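You operate a simulated robot arm through the tools that you are given. There is no shell and no other tool. Be economical: measure what you need, move in short steps, check, and stop when the job is done.

Carry out the task below with a simulated two-armed robot. There is one attempt and no reset: what you move stays moved.

TASK
Hold the arc still while you pull its black cap off and wipe its smudge away.
Fine: cap in the green bin, yellow cloth back; close both latches only once the cap is off and the smudge is gone; the arc stays in the grey fixture. What is to be rubbed or washed off counts as gone when no trace of it is left.

The check looks at the end state, three seconds after you hand in, the way a careful person would. Anything else that was tipped, shoved, dropped, spilled or broken makes it a failure. Lids that push on must go on centred and level and be pressed home; caps that screw on are set level and turned clockwise until they are tight. Flat cloth is picked up by pressing the open fingertips on it (5 to 10 N) and closing them slowly along it; thin cloth reads only 2 to 8 mm in the jaws.

THE ROBOT
Two 7-joint arms with two-finger parallel grippers on one trunk, on a base that drives. Base frame: it is fixed to the floor where the robot stands at the start and does not move with it; the origin is under the middle of the robot, x ahead of it, y to its left, z up; the surface under the hand at the start is at about z = 799. Readings come in mm, degrees, newtons and seconds.
The left shoulder is at the start at [70, 133, 1176], the right one opposite. With the tool pointing down near the work surface each hand reaches from about 100 to 640 mm from the robot's upright axis, wherever it stands, measured 20 degrees to its own side. Places, roughly: bin [600, -200, 800]; black latch [800, 0, 800]; orange thumb screw [500, 100, 800]; plain end of the top silver arc [400, 100, 800]; top silver arc (69x36x4 cm) [700, -200, 800]; yellow latch [700, -300, 800]. Payload 1.57 kg a hand.
The TCP of each hand is the grasp point between the finger pads, 30 mm short of the fingertips. In the tool frame z runs along the fingers and y along their closing line. The gripper opens to 80 mm. The fingers are 17 mm wide and 12 mm thick; the gripper's body (40 by 82 mm) begins 80 mm behind the TCP.
Orientation is told as [roll, pitch, yaw] about the base's x, y, z axes, in that order, counted from this pose: with the fingers straight down and closing along the base's y, the tool's x points along the base's -x, its y along +y and its z along -z.

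THE INTERFACE
- The arms move only by the tool drive_tool. It takes "left_commands", "right_commands" or both (then of equal length, played together; a hand with none holds still); each is one flat list of numbers, 7 for each row, row after row: the shift along the base's x, y, z in cm, then the turn, a rotation vector about the base's x, y, z in rad, then the opening, from 0 (shut) to 1 (fully open). In form: [dx, dy, dz, rx, ry, rz, hand, dx, dy, dz, rx, ry, rz, hand, ...]. A call has 1 to 10 rows; each row is the pose to reach, as a shift and turn from the pose commanded when the call began. Each row takes 0.2 s and may step no farther than 50 mm and 8.6 degrees from the row before; otherwise, or with a gripper value out of range, the whole call is refused. A pose out of reach is approached as far as the arm can. The call stops where the force on the tool passes 40 N (or 10 N more than at its start, if that is more) or the arm is blocked; 0.2 s more then pass. Each finger travels about 153 mm/s and halts on what it meets, pressing with about 24 N; the grip force reading is that of the motor and also rises with nothing between the fingers. The clock runs only during rows and for 0.2 s after the last one: add rows that repeat a pose to give the fingers time. The reply holds the time, the measured pose of the TCP, the force on the tool along the base axes, the opening and the grip force, in the units named above and with some noise, with the torque about the TCP (base axes, N m) and any sound that the robot's microphone picked up.
- Cameras (640 x 400 px; columns grow to the right, rows downward): "scene" is now at [121.6, -29.2, 1404.7]; the picture's right is [-0.31, -0.95, 0.00], its down [-0.62, 0.21, -0.75] and it looks along [0.72, -0.24, -0.66] (base axes); focal length 268 px, centre (320, 200). "left" rides on the left gripper at [72, 7, -122] in its tool frame; the picture's right is [-0.09, 1.00, 0.00], its down [-0.84, -0.08, -0.54] and it looks along [-0.54, -0.05, 0.84] (tool axes); focal length 238 px, centre (320, 200). "right" rides on the right gripper at [72, -7, -122] in its tool frame; the picture's right is [0.09, 1.00, 0.00], its down [-0.84, 0.08, -0.54] and it looks along [-0.54, 0.05, 0.84] (tool axes); focal length 238 px, centre (320, 200). There is no depth. A picture from a camera that has moved, and an enlarged one, comes with that camera's place and axes in the base frame and with its lens. The place of the scene camera against the robot may be out by one fixed shift of up to 18 mm in any direction.
- get_image(camera): a new picture of that camera. No time passes.
- move_column(by): slides the trunk up (or, below 0, down) by that many mm; the arms and the scene camera ride with it, the base frame stays. It gives what a move gives, with no picture.
- steer(legs): drives the robot by 1 to 6 legs, each [ahead, left, turn to the left] in mm, mm and degrees, along the robot's own axes; the way and the turn of a leg run together, so that a leg with both is an arc; at most 1500 mm and 180 degrees a leg. The arms and the cameras ride along, it lands a little off, and it stops where it bumps. It gives what a move gives.
- pan_tilt(pan, tilt): turns the head with the scene camera to pan (to the left, within 86 degrees either way) and tilt (down, from -29 to 69), counted from straight ahead of the robot. It gives what a move gives.
- close_up(camera, box): a new picture of the part [left, top, right, bottom] of that camera's present view, enlarged. No time passes.
- hand_in(): hands the job in; it is judged then, once.

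Go step by step. Nothing tells you exact positions but the pictures and the camera data: compare them with the known pose of the tool, close in by small moves and look again before you grip or let go. The budget is 120 turns and 100 pictures, counting those below and the enlarged ones. Unless the task says otherwise, let go and move clear before handing in, and close with one line.

The tools are called as a command line: name --argument value ..., lists and objects as JSON in quotes. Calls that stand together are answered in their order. drive_tool: Moves the arms, as the interface text tells. Its arguments: {"type":"object","properties":{"left_commands":{"type":"array","items":{"type":"number"}},"right_commands":{"type":"array","items":{"type":"number"}}},"required":[]} The other tools are called the same way: move_column (by) slides the trunk up or down; steer (legs) drives the base; pan_tilt (pan, tilt) turns the head that bears the scene camera; get_image (camera) takes a picture; close_up (camera, box) takes an enlarged picture of a part of a camera's view; hand_in () hands the job in.

At the start:

```text
clock: 0.0
left_ee_pos: [472.9, 43.0, 1155.0]
left_tool_rot: [0.0, 0.0, 0.0]
left_force: [0.5, 0.2, 0.3]
left_wrist_torque: [0.01, 0.02, 0.0]
left_opening: 79.9
left_grasp_force: 0.0
right_ee_pos: [445.3, -303.7, 1103.1]
right_tool_rot: [0.0, -0.1, 0.0]
right_force: [0.5, -0.3, -0.4]
right_wrist_torque: [-0.01, -0.01, 0.01]
right_opening: 80.3
right_grasp_force: 0.1
trunk travel left (down, up): [-750.0, 190.0]
robot x, y, heading: [-0.3, -4.6, -0.3]
head pan, tilt: [-18.2, 41.1]
```

scene: 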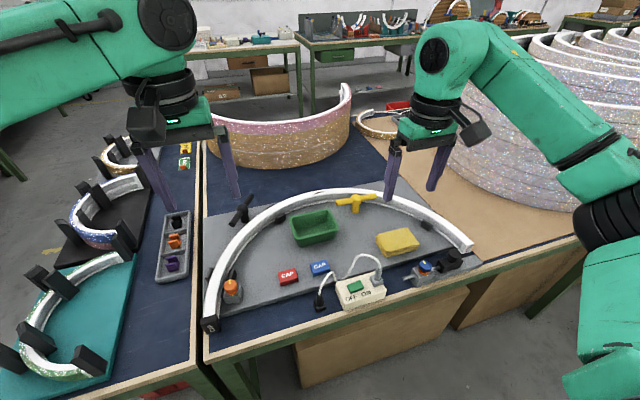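
right: 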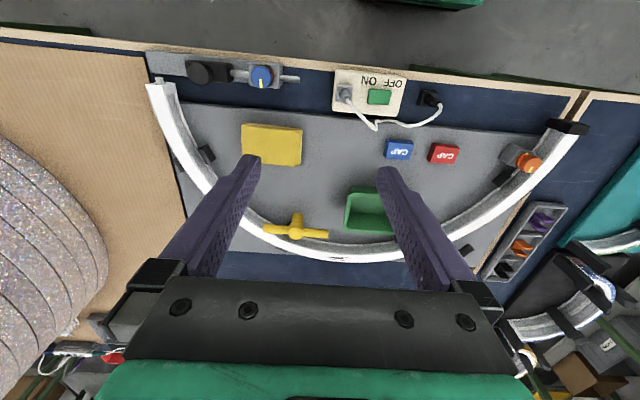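
left: 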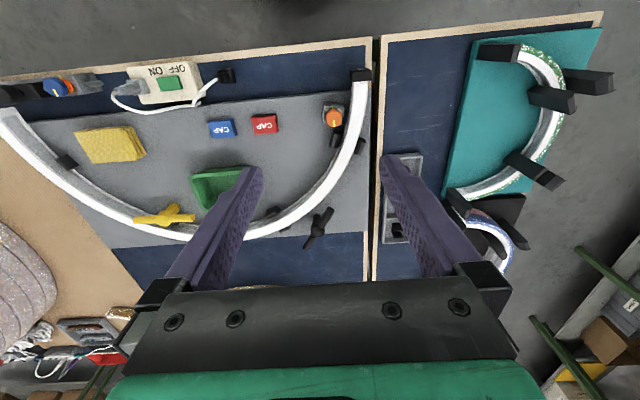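

I see the silver arc on a grey board with a yellow and a black latch, the black cap at its near-left end, a green bin and the yellow cloth. I look closer at these details first.

close_up --camera "scene" --box '[190, 180, 350, 340]'

close_up --camera "scene" --box '[330, 170, 490, 300]'

close_up --camera "right" --box '[140, 50, 380, 280]'

close_up --camera "left" --box '[190, 50, 430, 270]'

```text
2.50 times, centred on (270, 260) of scene
camera zoom: at [121.6, -29.2, 1404.7], right [-0.31, -0.95, 0.0], down [-0.62, 0.21, -0.75], along [0.72, -0.24, -0.66], focal length 671 px, centre (445, 50)
```

zoom: 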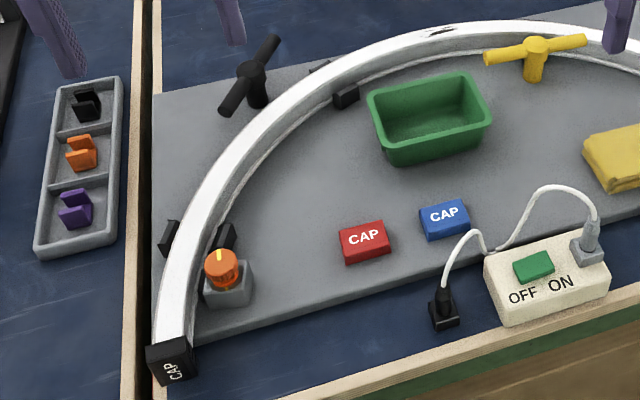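

```text
3.08 times, centred on (410, 235) of scene
camera zoom: at [121.6, -29.2, 1404.7], right [-0.31, -0.95, 0.0], down [-0.62, 0.21, -0.75], along [0.72, -0.24, -0.66], focal length 826 px, centre (43, 92)
```

zoom: 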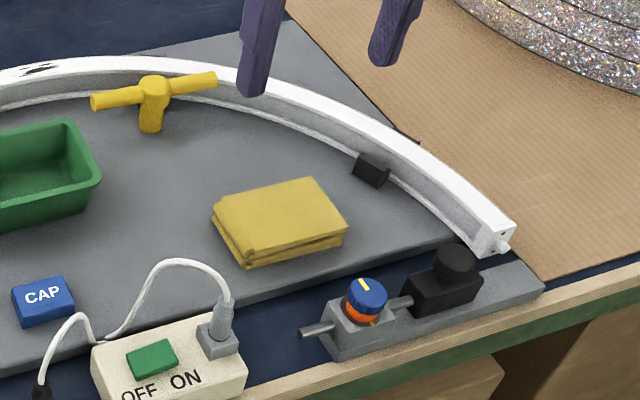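

```text
1.74 times, centred on (260, 165) of right
camera zoom: at [372.6, -311.4, 1222.8], right [-0.09, 1.0, 0.0], down [0.84, 0.08, 0.54], along [0.54, 0.05, -0.84], focal length 414 px, centre (424, 261)
```

zoom: 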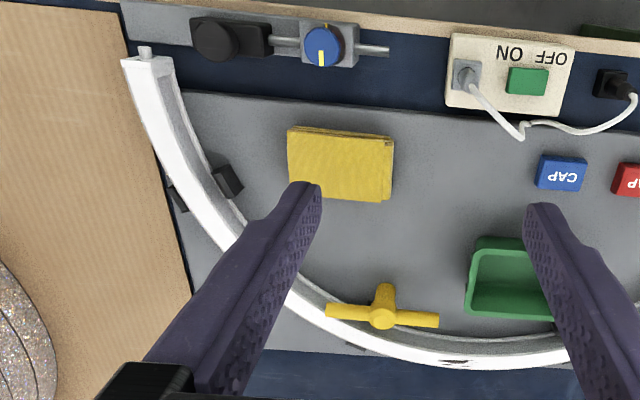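

```text
1.82 times, centred on (310, 160) of left
camera zoom: at [401.4, 49.9, 1278.4], right [0.09, 1.0, 0.0], down [0.84, -0.08, 0.54], along [0.54, -0.05, -0.84], focal length 433 px, centre (338, 273)
```

zoom: 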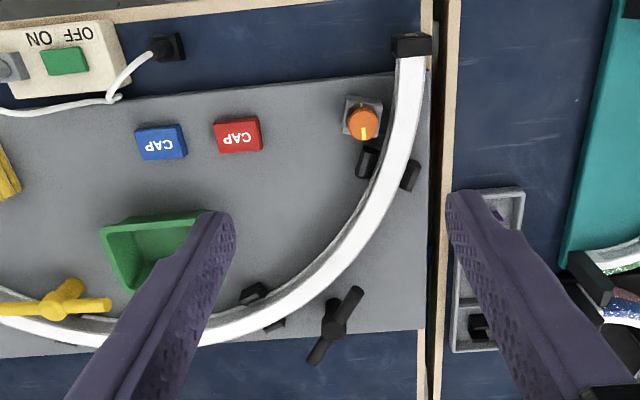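

The cap end lies near [445, 115], the smudge near [773, -240] on the arc's top and the latches at about [693, -338] and [737, 3]. Several are beyond reach, so I look down to see how much room the base has ahead.

pan_tilt --pan 0 --tilt 69

get_image --camera "scene"

```text
clock: 0.9
left_ee_pos: [471.8, 42.9, 1154.5]
left_tool_rot: [0.0, 0.0, 0.1]
left_force: [-0.4, 0.8, 0.0]
left_wrist_torque: [-0.02, 0.0, 0.0]
left_opening: 79.8
left_grasp_force: 0.1
right_ee_pos: [444.7, -304.6, 1101.6]
right_tool_rot: [0.0, 0.0, 0.0]
right_force: [0.7, 0.8, 0.5]
right_wrist_torque: [0.03, 0.02, -0.02]
right_opening: 80.4
right_grasp_force: 0.1
trunk travel left (down, up): [-750.0, 190.0]
robot x, y, heading: [0.8, -2.4, 0.3]
head pan, tilt: [0.0, 68.8]
```

```text
92 pictures are left
camera scene: at [97.5, -3.0, 1370.2], right [0.0, -1.0, 0.0], down [-0.93, 0.0, -0.36], along [0.36, 0.0, -0.93], focal length 268 px, centre (320, 200)
```

scene: 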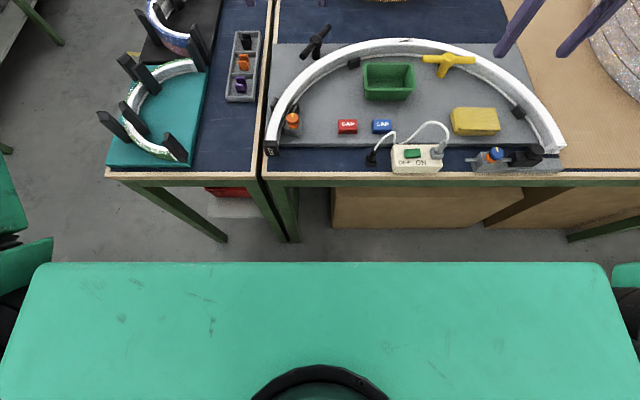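

The base has open floor ahead up to the table edge (x about 373). I drive ahead and a little right in modest steps.

steer --legs '[[100, -90, 0]]'

```text
clock: 2.2
left_ee_pos: [570.1, -46.3, 1156.5]
left_tool_rot: [0.0, -0.1, 0.0]
left_force: [0.1, 0.1, 0.1]
left_wrist_torque: [0.01, 0.0, -0.01]
left_opening: 80.0
left_grasp_force: 0.1
right_ee_pos: [542.8, -393.8, 1102.2]
right_tool_rot: [0.0, -0.2, 0.0]
right_force: [-0.6, 0.5, 0.9]
right_wrist_torque: [-0.01, -0.01, 0.02]
right_opening: 80.0
right_grasp_force: 0.0
trunk travel left (down, up): [-750.0, 190.0]
robot x, y, heading: [100.0, -93.7, -0.0]
head pan, tilt: [0.0, 68.8]
```

steer --legs '[[50, 0, 0]]'

get_image --camera "scene"

```text
clock: 3.1
left_ee_pos: [613.7, -47.7, 1157.7]
left_tool_rot: [0.0, -0.3, -0.1]
left_force: [-0.4, 0.1, -1.1]
left_wrist_torque: [-0.01, -0.03, 0.0]
left_opening: 80.2
left_grasp_force: 0.0
right_ee_pos: [586.2, -396.8, 1104.1]
right_tool_rot: [0.0, -0.3, -0.2]
right_force: [-0.5, 0.2, -0.3]
right_wrist_torque: [-0.02, 0.0, 0.01]
right_opening: 79.8
right_grasp_force: 0.0
trunk travel left (down, up): [-750.0, 190.0]
robot x, y, heading: [147.8, -91.7, -0.0]
head pan, tilt: [0.0, 68.8]
```

```text
91 pictures are left
camera scene: at [238.3, -93.6, 1370.8], right [0.0, -1.0, 0.0], down [-0.93, 0.0, -0.37], along [0.37, 0.0, -0.93], focal length 268 px, centre (320, 200)
```

scene: 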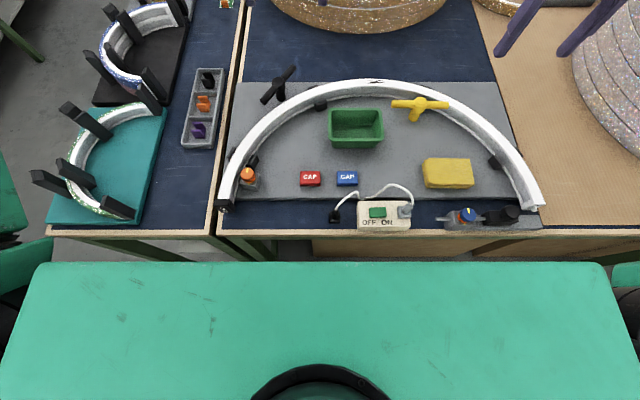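

No bump reported so far. I go 50 mm further.

steer --legs '[[50, 0, 0]]'

get_image --camera "scene"

```text
clock: 4.2
left_ee_pos: [656.8, -40.6, 1153.6]
left_tool_rot: [0.1, 0.1, 1.5]
left_force: [0.2, 0.9, -0.9]
left_wrist_torque: [-0.02, 0.02, 0.03]
left_opening: 79.9
left_grasp_force: 0.0
right_ee_pos: [638.4, -389.0, 1099.8]
right_tool_rot: [0.0, 0.0, 1.5]
right_force: [-0.3, 0.4, -1.0]
right_wrist_torque: [0.01, 0.01, 0.03]
right_opening: 80.1
right_grasp_force: 0.0
trunk travel left (down, up): [-750.0, 190.0]
robot x, y, heading: [184.1, -100.1, 1.3]
head pan, tilt: [0.0, 68.8]
stopped in leg 1: the robot was blocked; the commanded pose is now the measured one
```

```text
90 pictures are left
camera scene: at [284.3, -95.9, 1369.9], right [0.03, -1.0, 0.0], down [-0.93, -0.02, -0.36], along [0.36, 0.01, -0.93], focal length 268 px, centre (320, 200)
```

scene: 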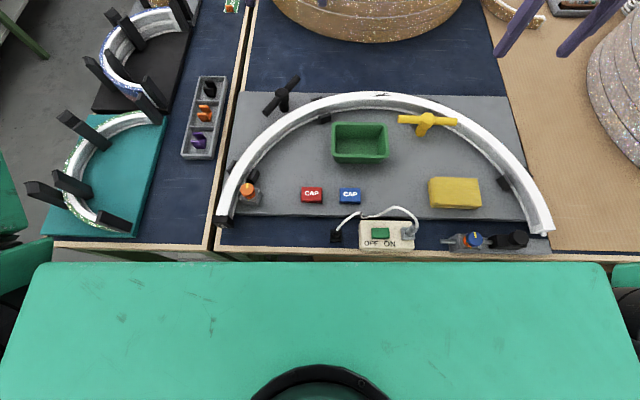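

The base touched at x≈184, which gives enough reach. I back off a touch, straighten, then look again with the head tilted for a fuller view.

steer --legs '[[-8, 0, -1.3]]'

pan_tilt --pan 0 --tilt 55

get_image --camera "scene"

close_up --camera "scene" --box '[200, 100, 400, 225]'

close_up --camera "scene" --box '[360, 100, 560, 225]'

```text
clock: 5.0
left_ee_pos: [649.7, -50.5, 1154.2]
left_tool_rot: [0.0, 0.2, 0.2]
left_force: [-0.3, 0.6, 0.7]
left_wrist_torque: [0.02, 0.04, 0.01]
left_opening: 80.1
left_grasp_force: 0.0
right_ee_pos: [622.7, -398.1, 1100.9]
right_tool_rot: [-0.2, 0.1, 0.1]
right_force: [0.2, -0.2, -1.0]
right_wrist_torque: [-0.01, 0.02, -0.01]
right_opening: 80.3
right_grasp_force: 0.1
trunk travel left (down, up): [-750.0, 190.0]
robot x, y, heading: [175.1, -91.0, 0.1]
head pan, tilt: [0.0, 68.8]
```

```text
clock: 5.8
left_ee_pos: [647.9, -51.5, 1155.4]
left_tool_rot: [0.0, 0.0, 0.2]
left_force: [0.2, 0.5, -0.2]
left_wrist_torque: [-0.01, 0.01, 0.0]
left_opening: 80.0
left_grasp_force: 0.1
right_ee_pos: [621.3, -399.7, 1101.0]
right_tool_rot: [0.0, 0.0, 0.1]
right_force: [-0.2, 0.0, 0.1]
right_wrist_torque: [0.0, 0.01, -0.02]
right_opening: 79.9
right_grasp_force: 0.0
trunk travel left (down, up): [-750.0, 190.0]
robot x, y, heading: [175.0, -94.7, 0.2]
head pan, tilt: [0.0, 55.0]
```

```text
89 pictures are left
camera scene: at [288.8, -98.1, 1385.6], right [0.0, -1.0, 0.0], down [-0.82, 0.0, -0.57], along [0.57, 0.0, -0.82], focal length 268 px, centre (320, 200)
```

scene: 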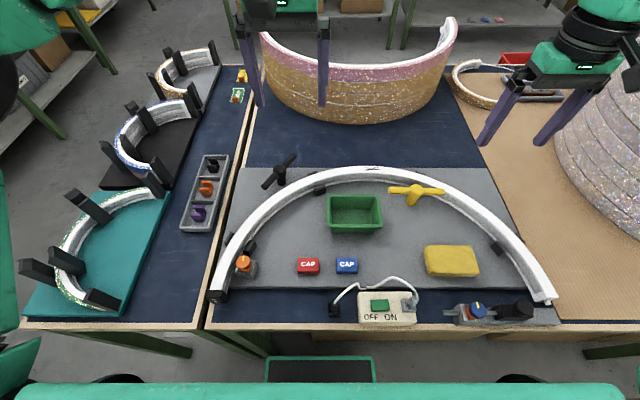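

```text
3.20 times, centred on (300, 162) of scene
camera zoom: at [288.8, -98.1, 1385.6], right [0.0, -1.0, 0.0], down [-0.82, 0.0, -0.57], along [0.57, 0.0, -0.82], focal length 859 px, centre (384, 320)
```

zoom: 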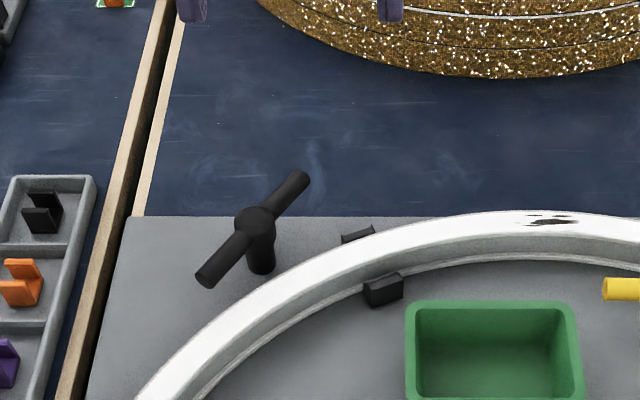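

```text
3.20 times, centred on (460, 162) of scene
camera zoom: at [288.8, -98.1, 1385.6], right [0.0, -1.0, 0.0], down [-0.82, 0.0, -0.57], along [0.57, 0.0, -0.82], focal length 859 px, centre (-128, 320)
```

zoom: 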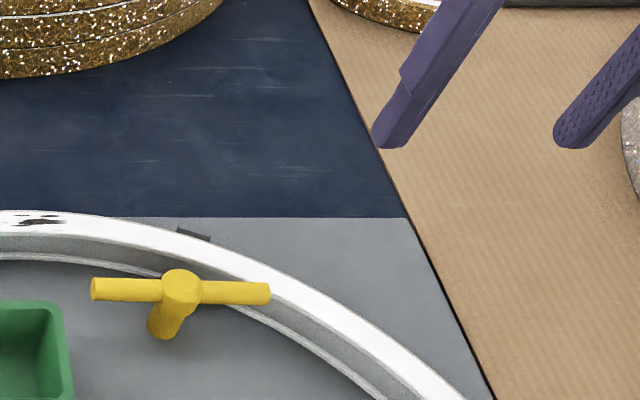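

The layout is clear now: cap end about [445, 110], smudge about [766, -236], yellow latch hub about [686, -336], black hub about [748, 6]. I bring the left hand above the cap for a closer look and keep the right hand out of the way.

drive_tool --left_commands '[-4, 3, -3, 0, 0, 0, 1, -8, 6, -6, 0, 0, 0, 1, -12, 9, -9, 0, 0, 0, 1, -16, 12, -12, 0, 0, 0, 1, -20, 16, -15, 0, 0, 0, 1]'

get_image --camera "left"

```text
refused: row 1 steps farther than a row can; nothing moved
```

```text
86 pictures are left
camera left: at [576.4, -44.6, 1278.6], right [0.09, 1.0, 0.0], down [0.84, -0.08, 0.54], along [0.54, -0.05, -0.84], focal length 238 px, centre (320, 200)
```

left: 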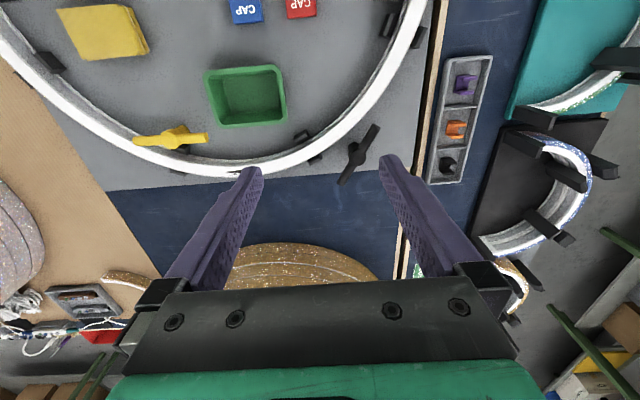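

A row was too long; I repeat with shorter rows.

drive_tool --left_commands '[-2.9, 2.3, -2.1, 0, 0, 0, 1, -5.8, 4.6, -4.2, 0, 0, 0, 1, -8.7, 6.9, -6.3, 0, 0, 0, 1, -11.6, 9.2, -8.4, 0, 0, 0, 1, -14.5, 11.5, -10.5, 0, 0, 0, 1, -17.4, 13.8, -12.6, 0, 0, 0, 1, -20.3, 16.1, -14.7, 0, 0, 0, 1, -20.3, 16.1, -18, 0, 0, 0, 1]'

get_image --camera "left"

```text
clock: 7.6
left_ee_pos: [508.7, 82.4, 1030.0]
left_tool_rot: [1.2, 0.0, -0.1]
left_force: [-0.3, 0.3, -0.4]
left_wrist_torque: [0.0, -0.01, -0.01]
left_opening: 80.0
left_grasp_force: 0.1
left hand out of reach, approached as far as the arm can: row 6, 7, 8
right_ee_pos: [619.9, -398.8, 1102.0]
right_tool_rot: [0.0, -0.1, 0.0]
right_force: [0.0, 0.4, 0.3]
right_wrist_torque: [-0.05, 0.02, 0.0]
right_opening: 80.1
right_grasp_force: 0.1
trunk travel left (down, up): [-750.0, 190.0]
robot x, y, heading: [176.9, -95.5, 0.2]
head pan, tilt: [0.0, 55.0]
```

```text
85 pictures are left
camera left: at [437.5, 85.5, 1153.9], right [0.09, 1.0, 0.02], down [0.84, -0.09, 0.54], along [0.54, -0.03, -0.84], focal length 238 px, centre (320, 200)
```

left: 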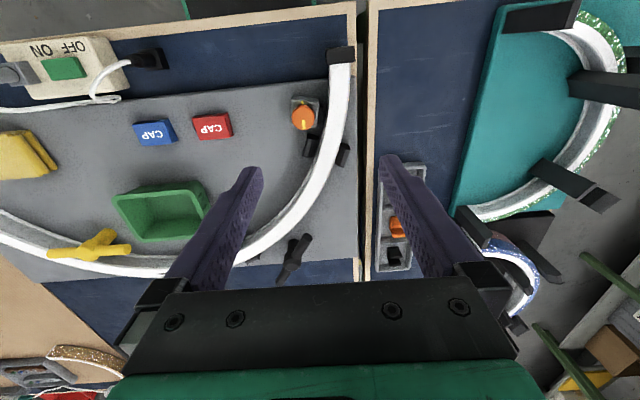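

Close in at this height the arm is too folded. I raise the trunk, then bring the hand in and down.

move_column --by 150

drive_tool --left_commands '[0, 0, -4.5, 0, 0, 0, 1, 0, 0, -9, 0, 0, 0, 1, 0, 0, -13.5, 0, 0, 0, 1, 0, 0, -18, 0, 0, 0, 1, -2.5, 1, -21, 0, 0, 0, 1, -5.5, 2.5, -22, 0, 0, 0, 1]'

get_image --camera "left"

```text
clock: 9.3
left_ee_pos: [509.4, 81.2, 1179.5]
left_tool_rot: [1.2, 0.1, -0.1]
left_force: [0.1, 0.6, 0.2]
left_wrist_torque: [0.0, 0.03, -0.01]
left_opening: 79.7
left_grasp_force: 0.1
right_ee_pos: [621.0, -399.8, 1253.2]
right_tool_rot: [0.0, 0.0, 0.1]
right_force: [-0.7, -0.4, -0.7]
right_wrist_torque: [0.03, 0.0, 0.01]
right_opening: 79.8
right_grasp_force: 0.2
trunk travel left (down, up): [-900.0, 40.0]
robot x, y, heading: [175.6, -94.6, 0.2]
head pan, tilt: [0.0, 55.0]
```

```text
clock: 10.7
left_ee_pos: [453.7, 105.0, 957.7]
left_tool_rot: [1.2, 0.0, 0.0]
left_force: [0.1, -0.7, -0.1]
left_wrist_torque: [-0.01, 0.01, 0.01]
left_opening: 79.8
left_grasp_force: 0.1
left hand out of reach, approached as far as the arm can: row 1, 2
right_ee_pos: [618.9, -397.3, 1252.9]
right_tool_rot: [-0.1, -0.1, 0.1]
right_force: [0.0, -0.1, -0.4]
right_wrist_torque: [-0.02, 0.01, -0.01]
right_opening: 80.1
right_grasp_force: 0.0
trunk travel left (down, up): [-900.0, 40.0]
robot x, y, heading: [177.6, -96.1, 0.5]
head pan, tilt: [0.0, 55.0]
```

```text
84 pictures are left
camera left: at [381.5, 110.0, 1081.9], right [0.09, 1.0, 0.02], down [0.84, -0.09, 0.54], along [0.54, -0.03, -0.84], focal length 238 px, centre (320, 200)
```

left: 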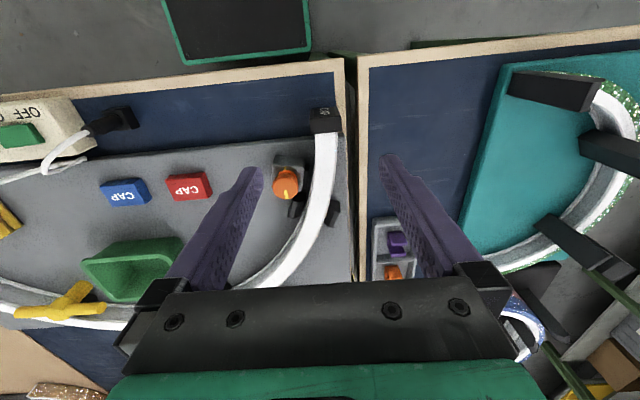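

The cap shows up well. I enlarge it.

close_up --camera "left" --box '[260, 80, 380, 155]'

```text
5.33 times, centred on (320, 118) of left
camera zoom: at [381.5, 110.0, 1081.9], right [0.09, 1.0, 0.02], down [0.84, -0.09, 0.54], along [0.54, -0.03, -0.84], focal length 1271 px, centre (320, 640)
```

zoom: 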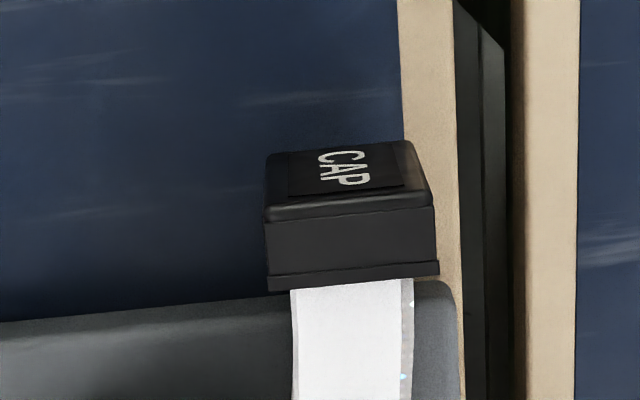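

The cap is about 33 mm wide in y, centred near [446, 115], top about 848. I bring the right hand over to a clear stretch of the arc near [619, 41], turned so its fingers close across the arc.

drive_tool --right_commands '[0, 4.3, -2.2, 0, 0, -0.061, 1, 0, 8.6, -4.4, 0, 0, -0.122, 1, 0, 12.9, -6.6, 0, 0, -0.183, 1, 0, 17.2, -8.8, 0, 0, -0.244, 1, 0, 21.5, -11, 0, 0, -0.305, 1, 0, 25.8, -13.2, 0, 0, -0.366, 1, 0, 30.1, -15.4, 0, 0, -0.427, 1, 0, 34.4, -17.6, 0, 0, -0.488, 1, 0, 38.7, -19.8, 0, 0, -0.549, 1, 0, 43, -22, 0, 0, -0.61, 1]'

get_image --camera "right"

```text
clock: 12.9
left_ee_pos: [453.5, 106.4, 958.0]
left_tool_rot: [1.1, 0.2, -0.1]
left_force: [0.4, 0.2, -0.1]
left_wrist_torque: [0.0, 0.0, -0.01]
left_opening: 79.8
left_grasp_force: 0.1
right_ee_pos: [623.0, 33.0, 1033.3]
right_tool_rot: [-0.1, -0.2, -34.9]
right_force: [0.1, 0.0, 0.0]
right_wrist_torque: [-0.03, 0.0, 0.0]
right_opening: 80.0
right_grasp_force: 0.0
trunk travel left (down, up): [-900.0, 40.0]
robot x, y, heading: [178.4, -94.7, 0.3]
head pan, tilt: [0.0, 55.0]
```

```text
82 pictures are left
camera right: at [558.5, 69.4, 1153.2], right [0.49, 0.87, 0.0], down [0.73, -0.41, 0.54], along [0.47, -0.27, -0.84], focal length 238 px, centre (320, 200)
```

right: 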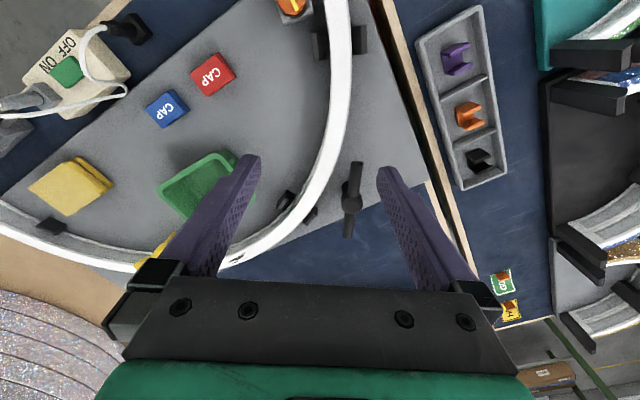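

The arc is about 25 mm off the jaw centre. I correct by roughly [0, +30] and descend to just above the arc, then look again.

drive_tool --right_commands '[0, 1.5, -4, 0, 0, 0.01, 0.8, 0, 2.9, -8, 0, 0, 0.02, 0.8, 0, 2.9, -12, 0, 0, 0.02, 0.8]'

get_image --camera "right"

```text
clock: 13.7
left_ee_pos: [455.7, 103.4, 958.8]
left_tool_rot: [1.3, 0.1, -0.2]
left_force: [0.0, -0.9, 0.2]
left_wrist_torque: [0.03, 0.0, -0.02]
left_opening: 80.2
left_grasp_force: 0.0
right_ee_pos: [611.3, 37.9, 919.5]
right_tool_rot: [0.0, 0.0, -33.8]
right_force: [-1.3, 0.2, -0.1]
right_wrist_torque: [0.04, 0.02, 0.02]
right_opening: 64.1
right_grasp_force: 0.0
right hand out of reach, approached as far as the arm can: row 2, 3
trunk travel left (down, up): [-900.0, 40.0]
robot x, y, heading: [175.4, -95.3, 0.2]
head pan, tilt: [0.0, 55.0]
```

```text
81 pictures are left
camera right: at [547.4, 71.9, 1040.7], right [0.48, 0.88, 0.0], down [0.74, -0.4, 0.54], along [0.48, -0.26, -0.84], focal length 238 px, centre (320, 200)
```

right: 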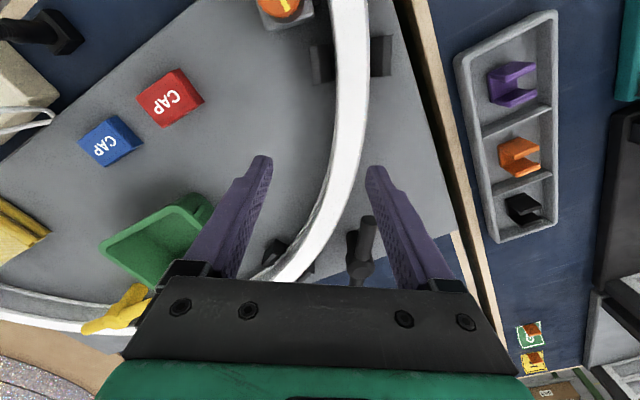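

The raised trunk limits the right arm here. I lift the right hand, lower the trunk by 90 mm, and then check again.

drive_tool --right_commands '[0, 0, 4.5, 0, 0, 0, 0.8, 0, 0, 9, 0, 0, 0, 0.8]'

move_column --by -90

get_image --camera "left"

get_image --camera "right"

```text
clock: 14.3
left_ee_pos: [454.0, 104.2, 958.8]
left_tool_rot: [1.2, 0.0, -0.1]
left_force: [0.3, -0.4, 0.3]
left_wrist_torque: [0.03, 0.01, 0.0]
left_opening: 80.3
left_grasp_force: 0.1
right_ee_pos: [612.2, 40.5, 1007.3]
right_tool_rot: [0.1, 0.1, -33.7]
right_force: [-0.5, -0.2, -0.4]
right_wrist_torque: [0.0, -0.04, -0.01]
right_opening: 64.1
right_grasp_force: 0.0
trunk travel left (down, up): [-900.0, 40.0]
robot x, y, heading: [173.1, -94.2, 0.2]
head pan, tilt: [0.0, 55.0]
```

```text
clock: 15.6
left_ee_pos: [453.7, 104.8, 869.4]
left_tool_rot: [1.2, 0.1, 0.1]
left_force: [-0.3, 0.2, 0.5]
left_wrist_torque: [0.04, -0.01, -0.03]
left_opening: 79.8
left_grasp_force: 0.1
right_ee_pos: [612.5, 39.7, 918.0]
right_tool_rot: [-0.1, 0.0, -33.8]
right_force: [-0.2, 0.1, 0.5]
right_wrist_torque: [-0.02, 0.01, 0.0]
right_opening: 63.9
right_grasp_force: 0.0
trunk travel left (down, up): [-810.0, 130.0]
robot x, y, heading: [176.4, -99.6, 0.1]
head pan, tilt: [0.0, 55.0]
```

```text
80 pictures are left
camera left: at [383.2, 109.0, 992.0], right [0.09, 1.0, 0.02], down [0.84, -0.09, 0.54], along [0.54, -0.03, -0.84], focal length 238 px, centre (320, 200)
```

left: 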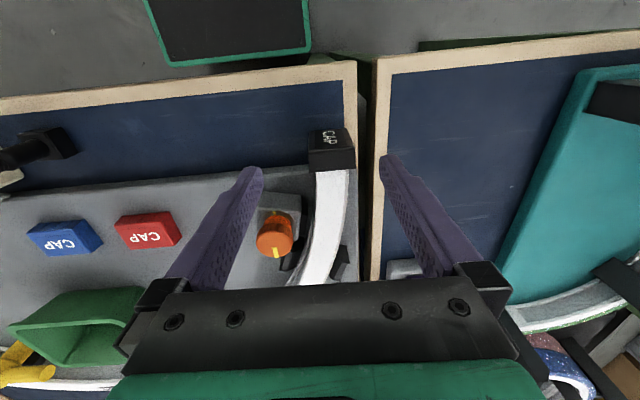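

```text
79 pictures are left
camera right: at [549.2, 75.0, 1038.6], right [0.48, 0.88, 0.0], down [0.74, -0.4, 0.54], along [0.48, -0.26, -0.84], focal length 238 px, centre (320, 200)
```

right: 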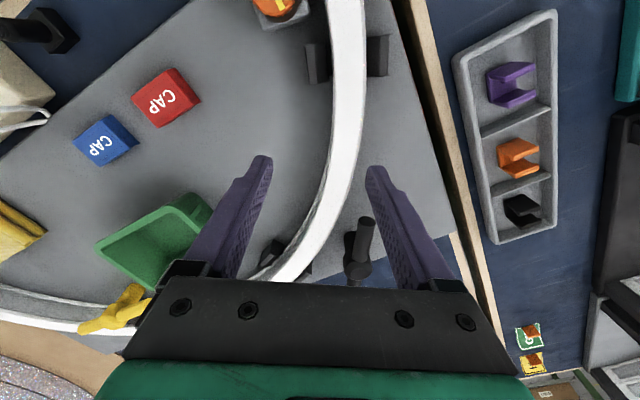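

Both hands are close to aligned: the right needs [+10, +18] and then down to 848; the left goes to [442, 115, 846] straddling the cap. No closing yet.

drive_tool --left_commands '[-0.6, 0.5, 0, 0, 0, 0, 1, -1.2, 1.0, 0, -0.02, 0, 0, 1, -1.2, 1.0, -1.2, -0.02, 0, 0, 1, -1.2, 1.0, -2.4, -0.02, 0, 0, 1]' --right_commands '[0.5, 0.9, 0, 0, 0, 0, 0.8, 1, 1.8, 0, 0, 0, 0, 0.8, 1, 1.8, -3.5, 0, 0, 0, 0.8, 1, 1.8, -7, 0, 0, 0, 0.8]'

get_image --camera "left"

get_image --camera "right"

```text
clock: 16.6
left_ee_pos: [442.8, 111.7, 844.5]
left_tool_rot: [0.2, 0.1, -0.1]
left_force: [0.1, -0.6, 0.3]
left_wrist_torque: [-0.02, -0.01, 0.01]
left_opening: 80.2
left_grasp_force: 0.0
left hand out of reach, approached as far as the arm can: row 1, 2
right_ee_pos: [619.9, 45.1, 857.3]
right_tool_rot: [0.0, -0.1, -34.0]
right_force: [-0.1, 0.3, 0.2]
right_wrist_torque: [0.02, 0.02, 0.01]
right_opening: 63.8
right_grasp_force: 0.0
right hand out of reach, approached as far as the arm can: row 3, 4
trunk travel left (down, up): [-810.0, 130.0]
robot x, y, heading: [177.2, -94.8, 0.1]
head pan, tilt: [0.0, 55.0]
```

```text
78 pictures are left
camera left: at [372.1, 118.8, 967.5], right [0.09, 1.0, 0.0], down [0.84, -0.08, 0.54], along [0.54, -0.05, -0.84], focal length 238 px, centre (320, 200)
```

left: 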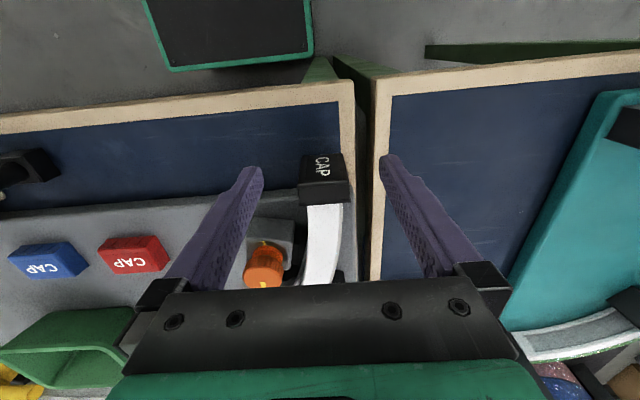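

```text
77 pictures are left
camera right: at [556.5, 79.4, 978.8], right [0.48, 0.88, 0.0], down [0.74, -0.4, 0.54], along [0.48, -0.26, -0.84], focal length 238 px, centre (320, 200)
```

right: 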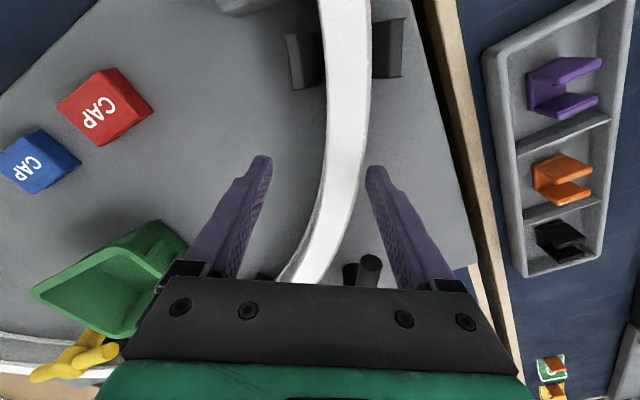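

The left jaw straddles the cap well, but the right arm is at its limit crossing over. I lift both hands with the trunk, shift the base a little left and back, and come down again.

move_column --by 90

steer --legs '[[-10, 80, 0]]'

```text
clock: 17.8
left_ee_pos: [442.0, 112.7, 934.4]
left_tool_rot: [0.1, 0.2, -0.1]
left_force: [-0.5, -0.2, -0.1]
left_wrist_torque: [0.02, -0.01, -0.02]
left_opening: 79.8
left_grasp_force: 0.1
right_ee_pos: [619.6, 44.6, 947.0]
right_tool_rot: [-0.1, -0.2, -33.8]
right_force: [0.3, 0.1, -0.2]
right_wrist_torque: [-0.01, -0.01, 0.01]
right_opening: 64.1
right_grasp_force: 0.0
trunk travel left (down, up): [-900.0, 40.0]
robot x, y, heading: [176.0, -93.7, 0.3]
head pan, tilt: [0.0, 55.0]
```

```text
clock: 18.9
left_ee_pos: [433.8, 188.7, 935.4]
left_tool_rot: [0.4, 0.1, -0.2]
left_force: [0.0, 0.2, 0.0]
left_wrist_torque: [0.02, -0.02, 0.03]
left_opening: 80.0
left_grasp_force: 0.0
right_ee_pos: [609.1, 121.3, 946.9]
right_tool_rot: [0.3, 0.0, -33.9]
right_force: [-1.0, -0.5, 0.0]
right_wrist_torque: [0.03, -0.02, -0.01]
right_opening: 63.8
right_grasp_force: 0.0
trunk travel left (down, up): [-900.0, 40.0]
robot x, y, heading: [167.0, -13.9, -0.0]
head pan, tilt: [0.0, 55.0]
```

The base moved as asked. I realign both hands above their grip points while still high.

drive_tool --left_commands '[0.4, -3.7, 0, 0, 0, 0, 1, 0.9, -7.4, 0, 0, 0, 0, 1, 0.9, -7.4, 0, 0, 0, 0, 1]' --right_commands '[0.8, -3.2, 0, 0, 0, 0, 0.8, 1.7, -6.4, 0, 0, 0, 0, 0.8, 1.7, -6.4, 0, 0, 0, 0, 0.8]'

move_column --by -60

get_image --camera "left"

get_image --camera "right"

```text
clock: 19.7
left_ee_pos: [441.6, 121.9, 934.9]
left_tool_rot: [-0.1, 0.0, -0.2]
left_force: [0.6, 0.8, -0.1]
left_wrist_torque: [-0.08, -0.01, -0.03]
left_opening: 80.0
left_grasp_force: 0.0
right_ee_pos: [623.3, 63.0, 947.7]
right_tool_rot: [-0.2, -0.3, -33.9]
right_force: [-0.4, 0.5, 0.3]
right_wrist_torque: [-0.05, 0.0, 0.03]
right_opening: 64.1
right_grasp_force: 0.1
trunk travel left (down, up): [-900.0, 40.0]
robot x, y, heading: [167.2, -15.6, 0.2]
head pan, tilt: [0.0, 55.0]
```

```text
clock: 20.7
left_ee_pos: [442.6, 117.9, 874.2]
left_tool_rot: [0.1, 0.1, -0.1]
left_force: [-0.7, 0.6, -0.6]
left_wrist_torque: [-0.03, 0.02, 0.01]
left_opening: 80.0
left_grasp_force: 0.0
right_ee_pos: [625.2, 60.6, 888.5]
right_tool_rot: [-0.1, -0.1, -34.1]
right_force: [-0.1, 0.6, -0.4]
right_wrist_torque: [-0.03, -0.01, 0.02]
right_opening: 64.0
right_grasp_force: 0.1
trunk travel left (down, up): [-840.0, 100.0]
robot x, y, heading: [166.9, -13.0, 0.1]
head pan, tilt: [0.0, 55.0]
```

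```text
76 pictures are left
camera left: at [371.8, 125.7, 997.9], right [0.09, 1.0, 0.0], down [0.84, -0.08, 0.54], along [0.54, -0.05, -0.84], focal length 238 px, centre (320, 200)
```

left: 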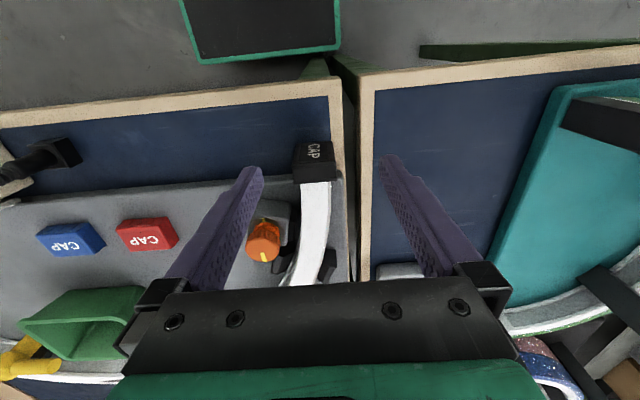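

```text
75 pictures are left
camera right: at [561.7, 94.9, 1008.7], right [0.48, 0.88, 0.0], down [0.74, -0.4, 0.54], along [0.48, -0.26, -0.84], focal length 238 px, centre (320, 200)
```

right: 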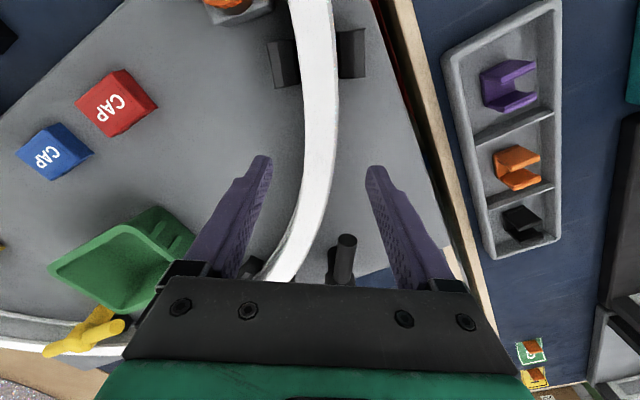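

Both are aligned to within about 3 mm. I lower the trunk the last 30 mm, trim the positions and close the right hand on the arc.

move_column --by -30

drive_tool --left_commands '[0, -0.35, 0, 0, 0, 0, 1, 0, -0.35, 0, 0, 0, 0, 1, 0, -0.35, 0, 0, 0, 0, 1, 0, -0.35, 0, 0, 0, 0, 1, 0, -0.35, 0, 0, 0, 0, 1, 0, -0.35, 0, 0, 0, 0, 1]' --right_commands '[-0.15, -0.25, -1, 0, 0, 0, 0.7, -0.15, -0.25, -1, 0, 0, 0, 0.5, -0.15, -0.25, -1, 0, 0, 0, 0.4, -0.15, -0.25, -1, 0, 0, 0, 0.35, -0.15, -0.25, -1, 0, 0, 0, 0.3, -0.15, -0.25, -1, 0, 0, 0, 0.25]'

get_image --camera "right"

```text
clock: 21.4
left_ee_pos: [442.5, 120.2, 844.7]
left_tool_rot: [0.0, 0.1, -0.1]
left_force: [0.7, -0.3, 0.4]
left_wrist_torque: [0.03, -0.05, -0.01]
left_opening: 80.0
left_grasp_force: 0.1
right_ee_pos: [624.8, 60.3, 857.9]
right_tool_rot: [0.1, 0.0, -34.0]
right_force: [-0.6, 0.6, -0.5]
right_wrist_torque: [0.0, -0.01, 0.0]
right_opening: 63.7
right_grasp_force: 0.0
trunk travel left (down, up): [-810.0, 130.0]
robot x, y, heading: [163.3, -15.0, -0.1]
head pan, tilt: [0.0, 55.0]
```

```text
clock: 22.8
left_ee_pos: [442.8, 116.3, 843.7]
left_tool_rot: [0.0, 0.2, -0.1]
left_force: [-0.1, 0.0, 0.3]
left_wrist_torque: [0.02, 0.01, 0.0]
left_opening: 80.2
left_grasp_force: 0.1
right_ee_pos: [624.3, 58.4, 847.5]
right_tool_rot: [0.0, -0.1, -33.9]
right_force: [-0.2, 0.9, 0.3]
right_wrist_torque: [0.13, 0.06, 0.28]
right_opening: 26.0
right_grasp_force: 24.5
trunk travel left (down, up): [-810.0, 130.0]
robot x, y, heading: [166.1, -13.5, 0.0]
head pan, tilt: [0.0, 55.0]
```

```text
74 pictures are left
camera right: at [560.9, 93.2, 968.5], right [0.48, 0.88, 0.0], down [0.74, -0.4, 0.54], along [0.48, -0.26, -0.84], focal length 238 px, centre (320, 200)
```

right: 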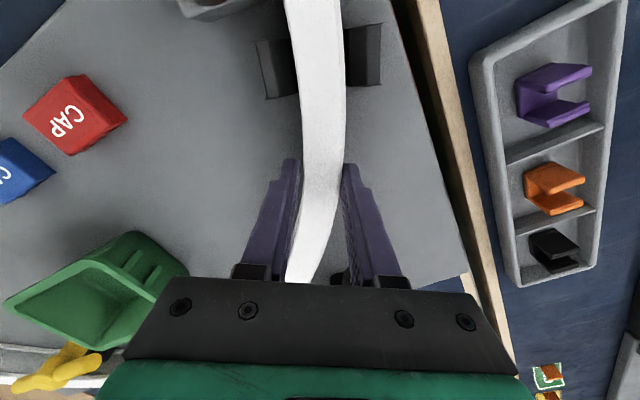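

The right hand holds the arc (26 mm wide). Now the left closes on the cap.

drive_tool --left_commands '[0, 0, 0, 0, 0, 0, 0.7, 0, 0, 0, 0, 0, 0, 0.5, 0, 0, 0, 0, 0, 0, 0.42, 0, 0, 0, 0, 0, 0, 0.35, 0, 0, 0, 0, 0, 0, 0.3, 0, 0, 0, 0, 0, 0, 0.25]' --right_commands '[0, 0, 0, 0, 0, 0, 0.2, 0, 0, 0, 0, 0, 0, 0.2, 0, 0, 0, 0, 0, 0, 0.2, 0, 0, 0, 0, 0, 0, 0.2, 0, 0, 0, 0, 0, 0, 0.2, 0, 0, 0, 0, 0, 0, 0.2]'

get_image --camera "left"

```text
clock: 24.2
left_ee_pos: [443.5, 114.5, 844.1]
left_tool_rot: [-0.1, 0.1, -0.2]
left_force: [0.8, -8.5, 1.2]
left_wrist_torque: [-0.2, -0.04, 0.0]
left_opening: 31.0
left_grasp_force: 24.3
right_ee_pos: [624.6, 58.2, 847.8]
right_tool_rot: [-0.1, 0.0, -33.9]
right_force: [2.0, 7.4, 0.8]
right_wrist_torque: [0.04, -0.21, 0.18]
right_opening: 26.1
right_grasp_force: 24.1
trunk travel left (down, up): [-810.0, 130.0]
robot x, y, heading: [164.0, -17.1, -0.1]
head pan, tilt: [0.0, 55.0]
```

```text
73 pictures are left
camera left: at [372.2, 122.7, 967.4], right [0.1, 1.0, 0.0], down [0.84, -0.08, 0.54], along [0.54, -0.05, -0.84], focal length 238 px, centre (320, 200)
```

left: 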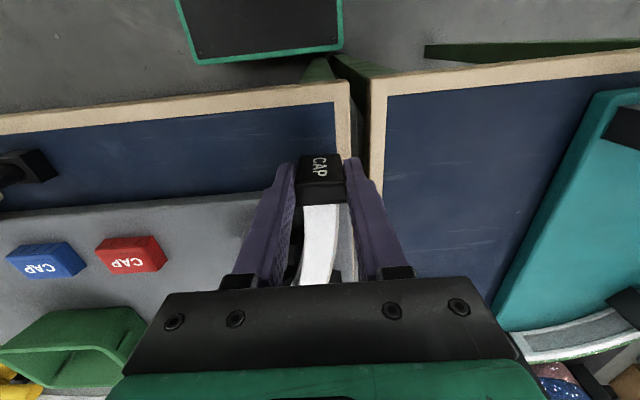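

Cap gripped at 31 mm. I relieve the slight sideways load and pull the cap back along -x in small steps.

drive_tool --left_commands '[0, -0.15, 0, 0, 0, 0, 0.25, -0.3, -0.15, 0, 0, 0, 0, 0.25, -0.6, -0.15, 0, 0, 0, 0, 0.25, -0.9, -0.15, 0, 0, 0, 0, 0.25, -1.3, -0.15, 0, 0, 0, 0, 0.25, -1.7, -0.15, 0, 0, 0, 0, 0.25, -2.1, -0.15, 0, 0, 0, 0, 0.25]'

get_image --camera "left"

```text
clock: 25.8
left_ee_pos: [420.8, 114.4, 844.8]
left_tool_rot: [0.1, 0.0, -0.1]
left_force: [-0.1, 0.1, -0.6]
left_wrist_torque: [0.01, -0.02, 0.01]
left_opening: 30.7
left_grasp_force: 23.9
right_ee_pos: [625.6, 56.8, 847.3]
right_tool_rot: [-0.1, -0.2, -34.1]
right_force: [1.9, -2.0, 1.1]
right_wrist_torque: [-0.25, -0.44, 0.2]
right_opening: 25.8
right_grasp_force: 24.0
trunk travel left (down, up): [-810.0, 130.0]
robot x, y, heading: [166.4, -14.7, -0.1]
head pan, tilt: [0.0, 55.0]
```

```text
72 pictures are left
camera left: at [350.2, 120.9, 968.0], right [0.09, 1.0, 0.0], down [0.84, -0.08, 0.54], along [0.54, -0.05, -0.84], focal length 238 px, centre (320, 200)
```

left: 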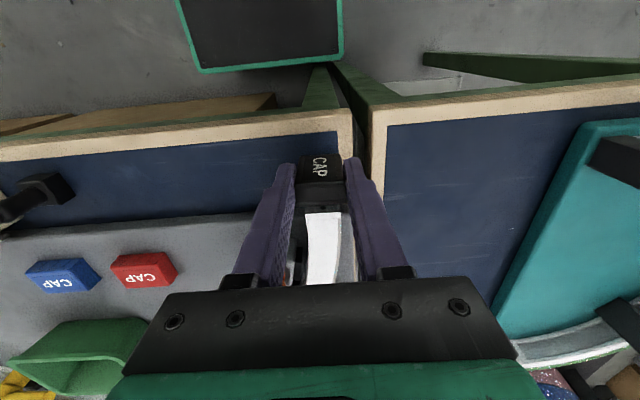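

The cap seems to have moved off the arc's end. I verify.

close_up --camera "left" --box '[270, 140, 370, 290]'

drive_tool --left_commands '[-0.8, 0, 0, 0, 0, 0, 0.25, -1.6, 0, 0, 0, 0, 0, 0.25]'

close_up --camera "left" --box '[240, 140, 400, 290]'

```text
2.67 times, centred on (320, 215) of left
camera zoom: at [350.2, 120.9, 968.0], right [0.09, 1.0, 0.0], down [0.84, -0.08, 0.54], along [0.54, -0.05, -0.84], focal length 636 px, centre (320, 160)
```

zoom: 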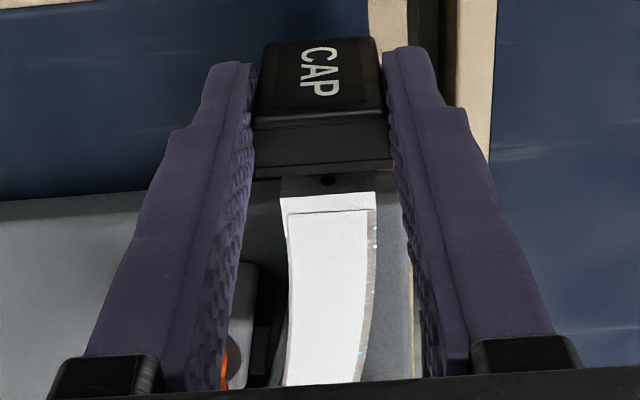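

```text
clock: 26.4
left_ee_pos: [404.7, 114.5, 844.9]
left_tool_rot: [0.0, 0.1, -0.3]
left_force: [0.3, 1.0, 0.6]
left_wrist_torque: [0.02, 0.01, -0.01]
left_opening: 31.1
left_grasp_force: 24.8
right_ee_pos: [624.7, 58.8, 847.6]
right_tool_rot: [0.1, -0.2, -34.1]
right_force: [1.3, -3.2, 0.9]
right_wrist_torque: [-0.28, -0.55, 0.23]
right_opening: 26.0
right_grasp_force: 24.1
trunk travel left (down, up): [-810.0, 130.0]
robot x, y, heading: [167.0, -14.7, -0.0]
head pan, tilt: [0.0, 55.0]
```

```text
2.67 times, centred on (320, 215) of left
camera zoom: at [333.6, 121.2, 968.4], right [0.09, 1.0, 0.0], down [0.84, -0.08, 0.54], along [0.54, -0.05, -0.84], focal length 636 px, centre (320, 160)
```

zoom: 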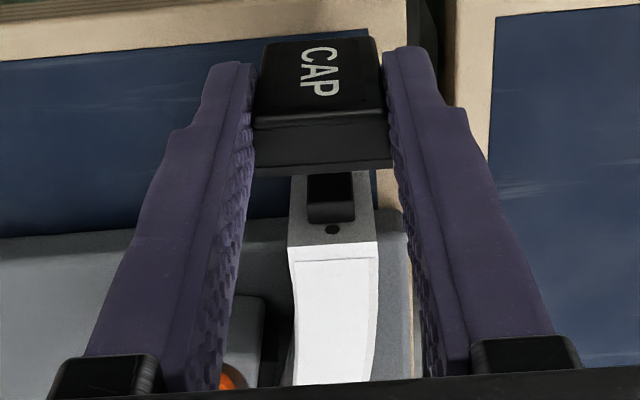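

The cap is fully off. I open the right hand, raise both hands with the trunk and drive the base to the right for the bin and the cloth.

drive_tool --right_commands '[0, 0, 0, 0, 0, 0, 0.5, 0, 0, 0, 0, 0, 0, 0.8, 0, 0, 2, 0, 0, 0, 0.8, 0, 0, 4, 0, 0, 0, 0.8]'

move_column --by 110

steer --legs '[[0, -150, 0]]'

get_image --camera "scene"

```text
clock: 27.4
left_ee_pos: [405.2, 114.0, 844.9]
left_tool_rot: [0.2, 0.1, -0.1]
left_force: [-0.3, 0.0, -0.5]
left_wrist_torque: [-0.01, -0.04, 0.01]
left_opening: 31.2
left_grasp_force: 24.7
right_ee_pos: [624.4, 57.1, 888.3]
right_tool_rot: [0.0, -0.1, -34.1]
right_force: [-0.6, -0.5, -0.6]
right_wrist_torque: [0.03, 0.02, 0.01]
right_opening: 64.0
right_grasp_force: 0.1
trunk travel left (down, up): [-810.0, 130.0]
robot x, y, heading: [163.8, -17.6, 0.4]
head pan, tilt: [0.0, 55.0]
```

```text
clock: 28.8
left_ee_pos: [403.9, 114.3, 954.6]
left_tool_rot: [0.1, 0.2, -0.1]
left_force: [0.0, -0.3, 0.0]
left_wrist_torque: [0.01, -0.02, 0.0]
left_opening: 31.0
left_grasp_force: 24.0
right_ee_pos: [625.7, 57.4, 997.8]
right_tool_rot: [-0.1, 0.0, -34.1]
right_force: [-0.1, 0.0, -0.7]
right_wrist_torque: [0.0, 0.02, 0.01]
right_opening: 63.9
right_grasp_force: 0.0
trunk travel left (down, up): [-920.0, 20.0]
robot x, y, heading: [163.1, -13.8, 0.3]
head pan, tilt: [0.0, 55.0]
```

```text
clock: 30.2
left_ee_pos: [405.1, -30.8, 955.0]
left_tool_rot: [-0.1, 0.1, -0.1]
left_force: [0.5, 0.5, 0.8]
left_wrist_torque: [-0.01, -0.01, -0.03]
left_opening: 30.9
left_grasp_force: 23.9
right_ee_pos: [623.7, -88.9, 997.3]
right_tool_rot: [-0.2, -0.3, -33.9]
right_force: [0.4, -0.4, 0.2]
right_wrist_torque: [-0.03, 0.0, 0.0]
right_opening: 63.9
right_grasp_force: 0.0
trunk travel left (down, up): [-920.0, 20.0]
robot x, y, heading: [166.9, -163.3, 0.3]
head pan, tilt: [0.0, 55.0]
```

```text
69 pictures are left
camera scene: at [279.4, -162.8, 1555.6], right [0.0, -1.0, 0.0], down [-0.82, 0.0, -0.57], along [0.57, 0.0, -0.82], focal length 268 px, centre (320, 200)
```

scene: 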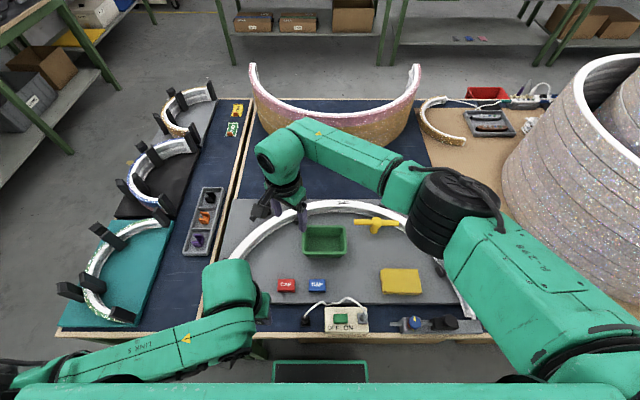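

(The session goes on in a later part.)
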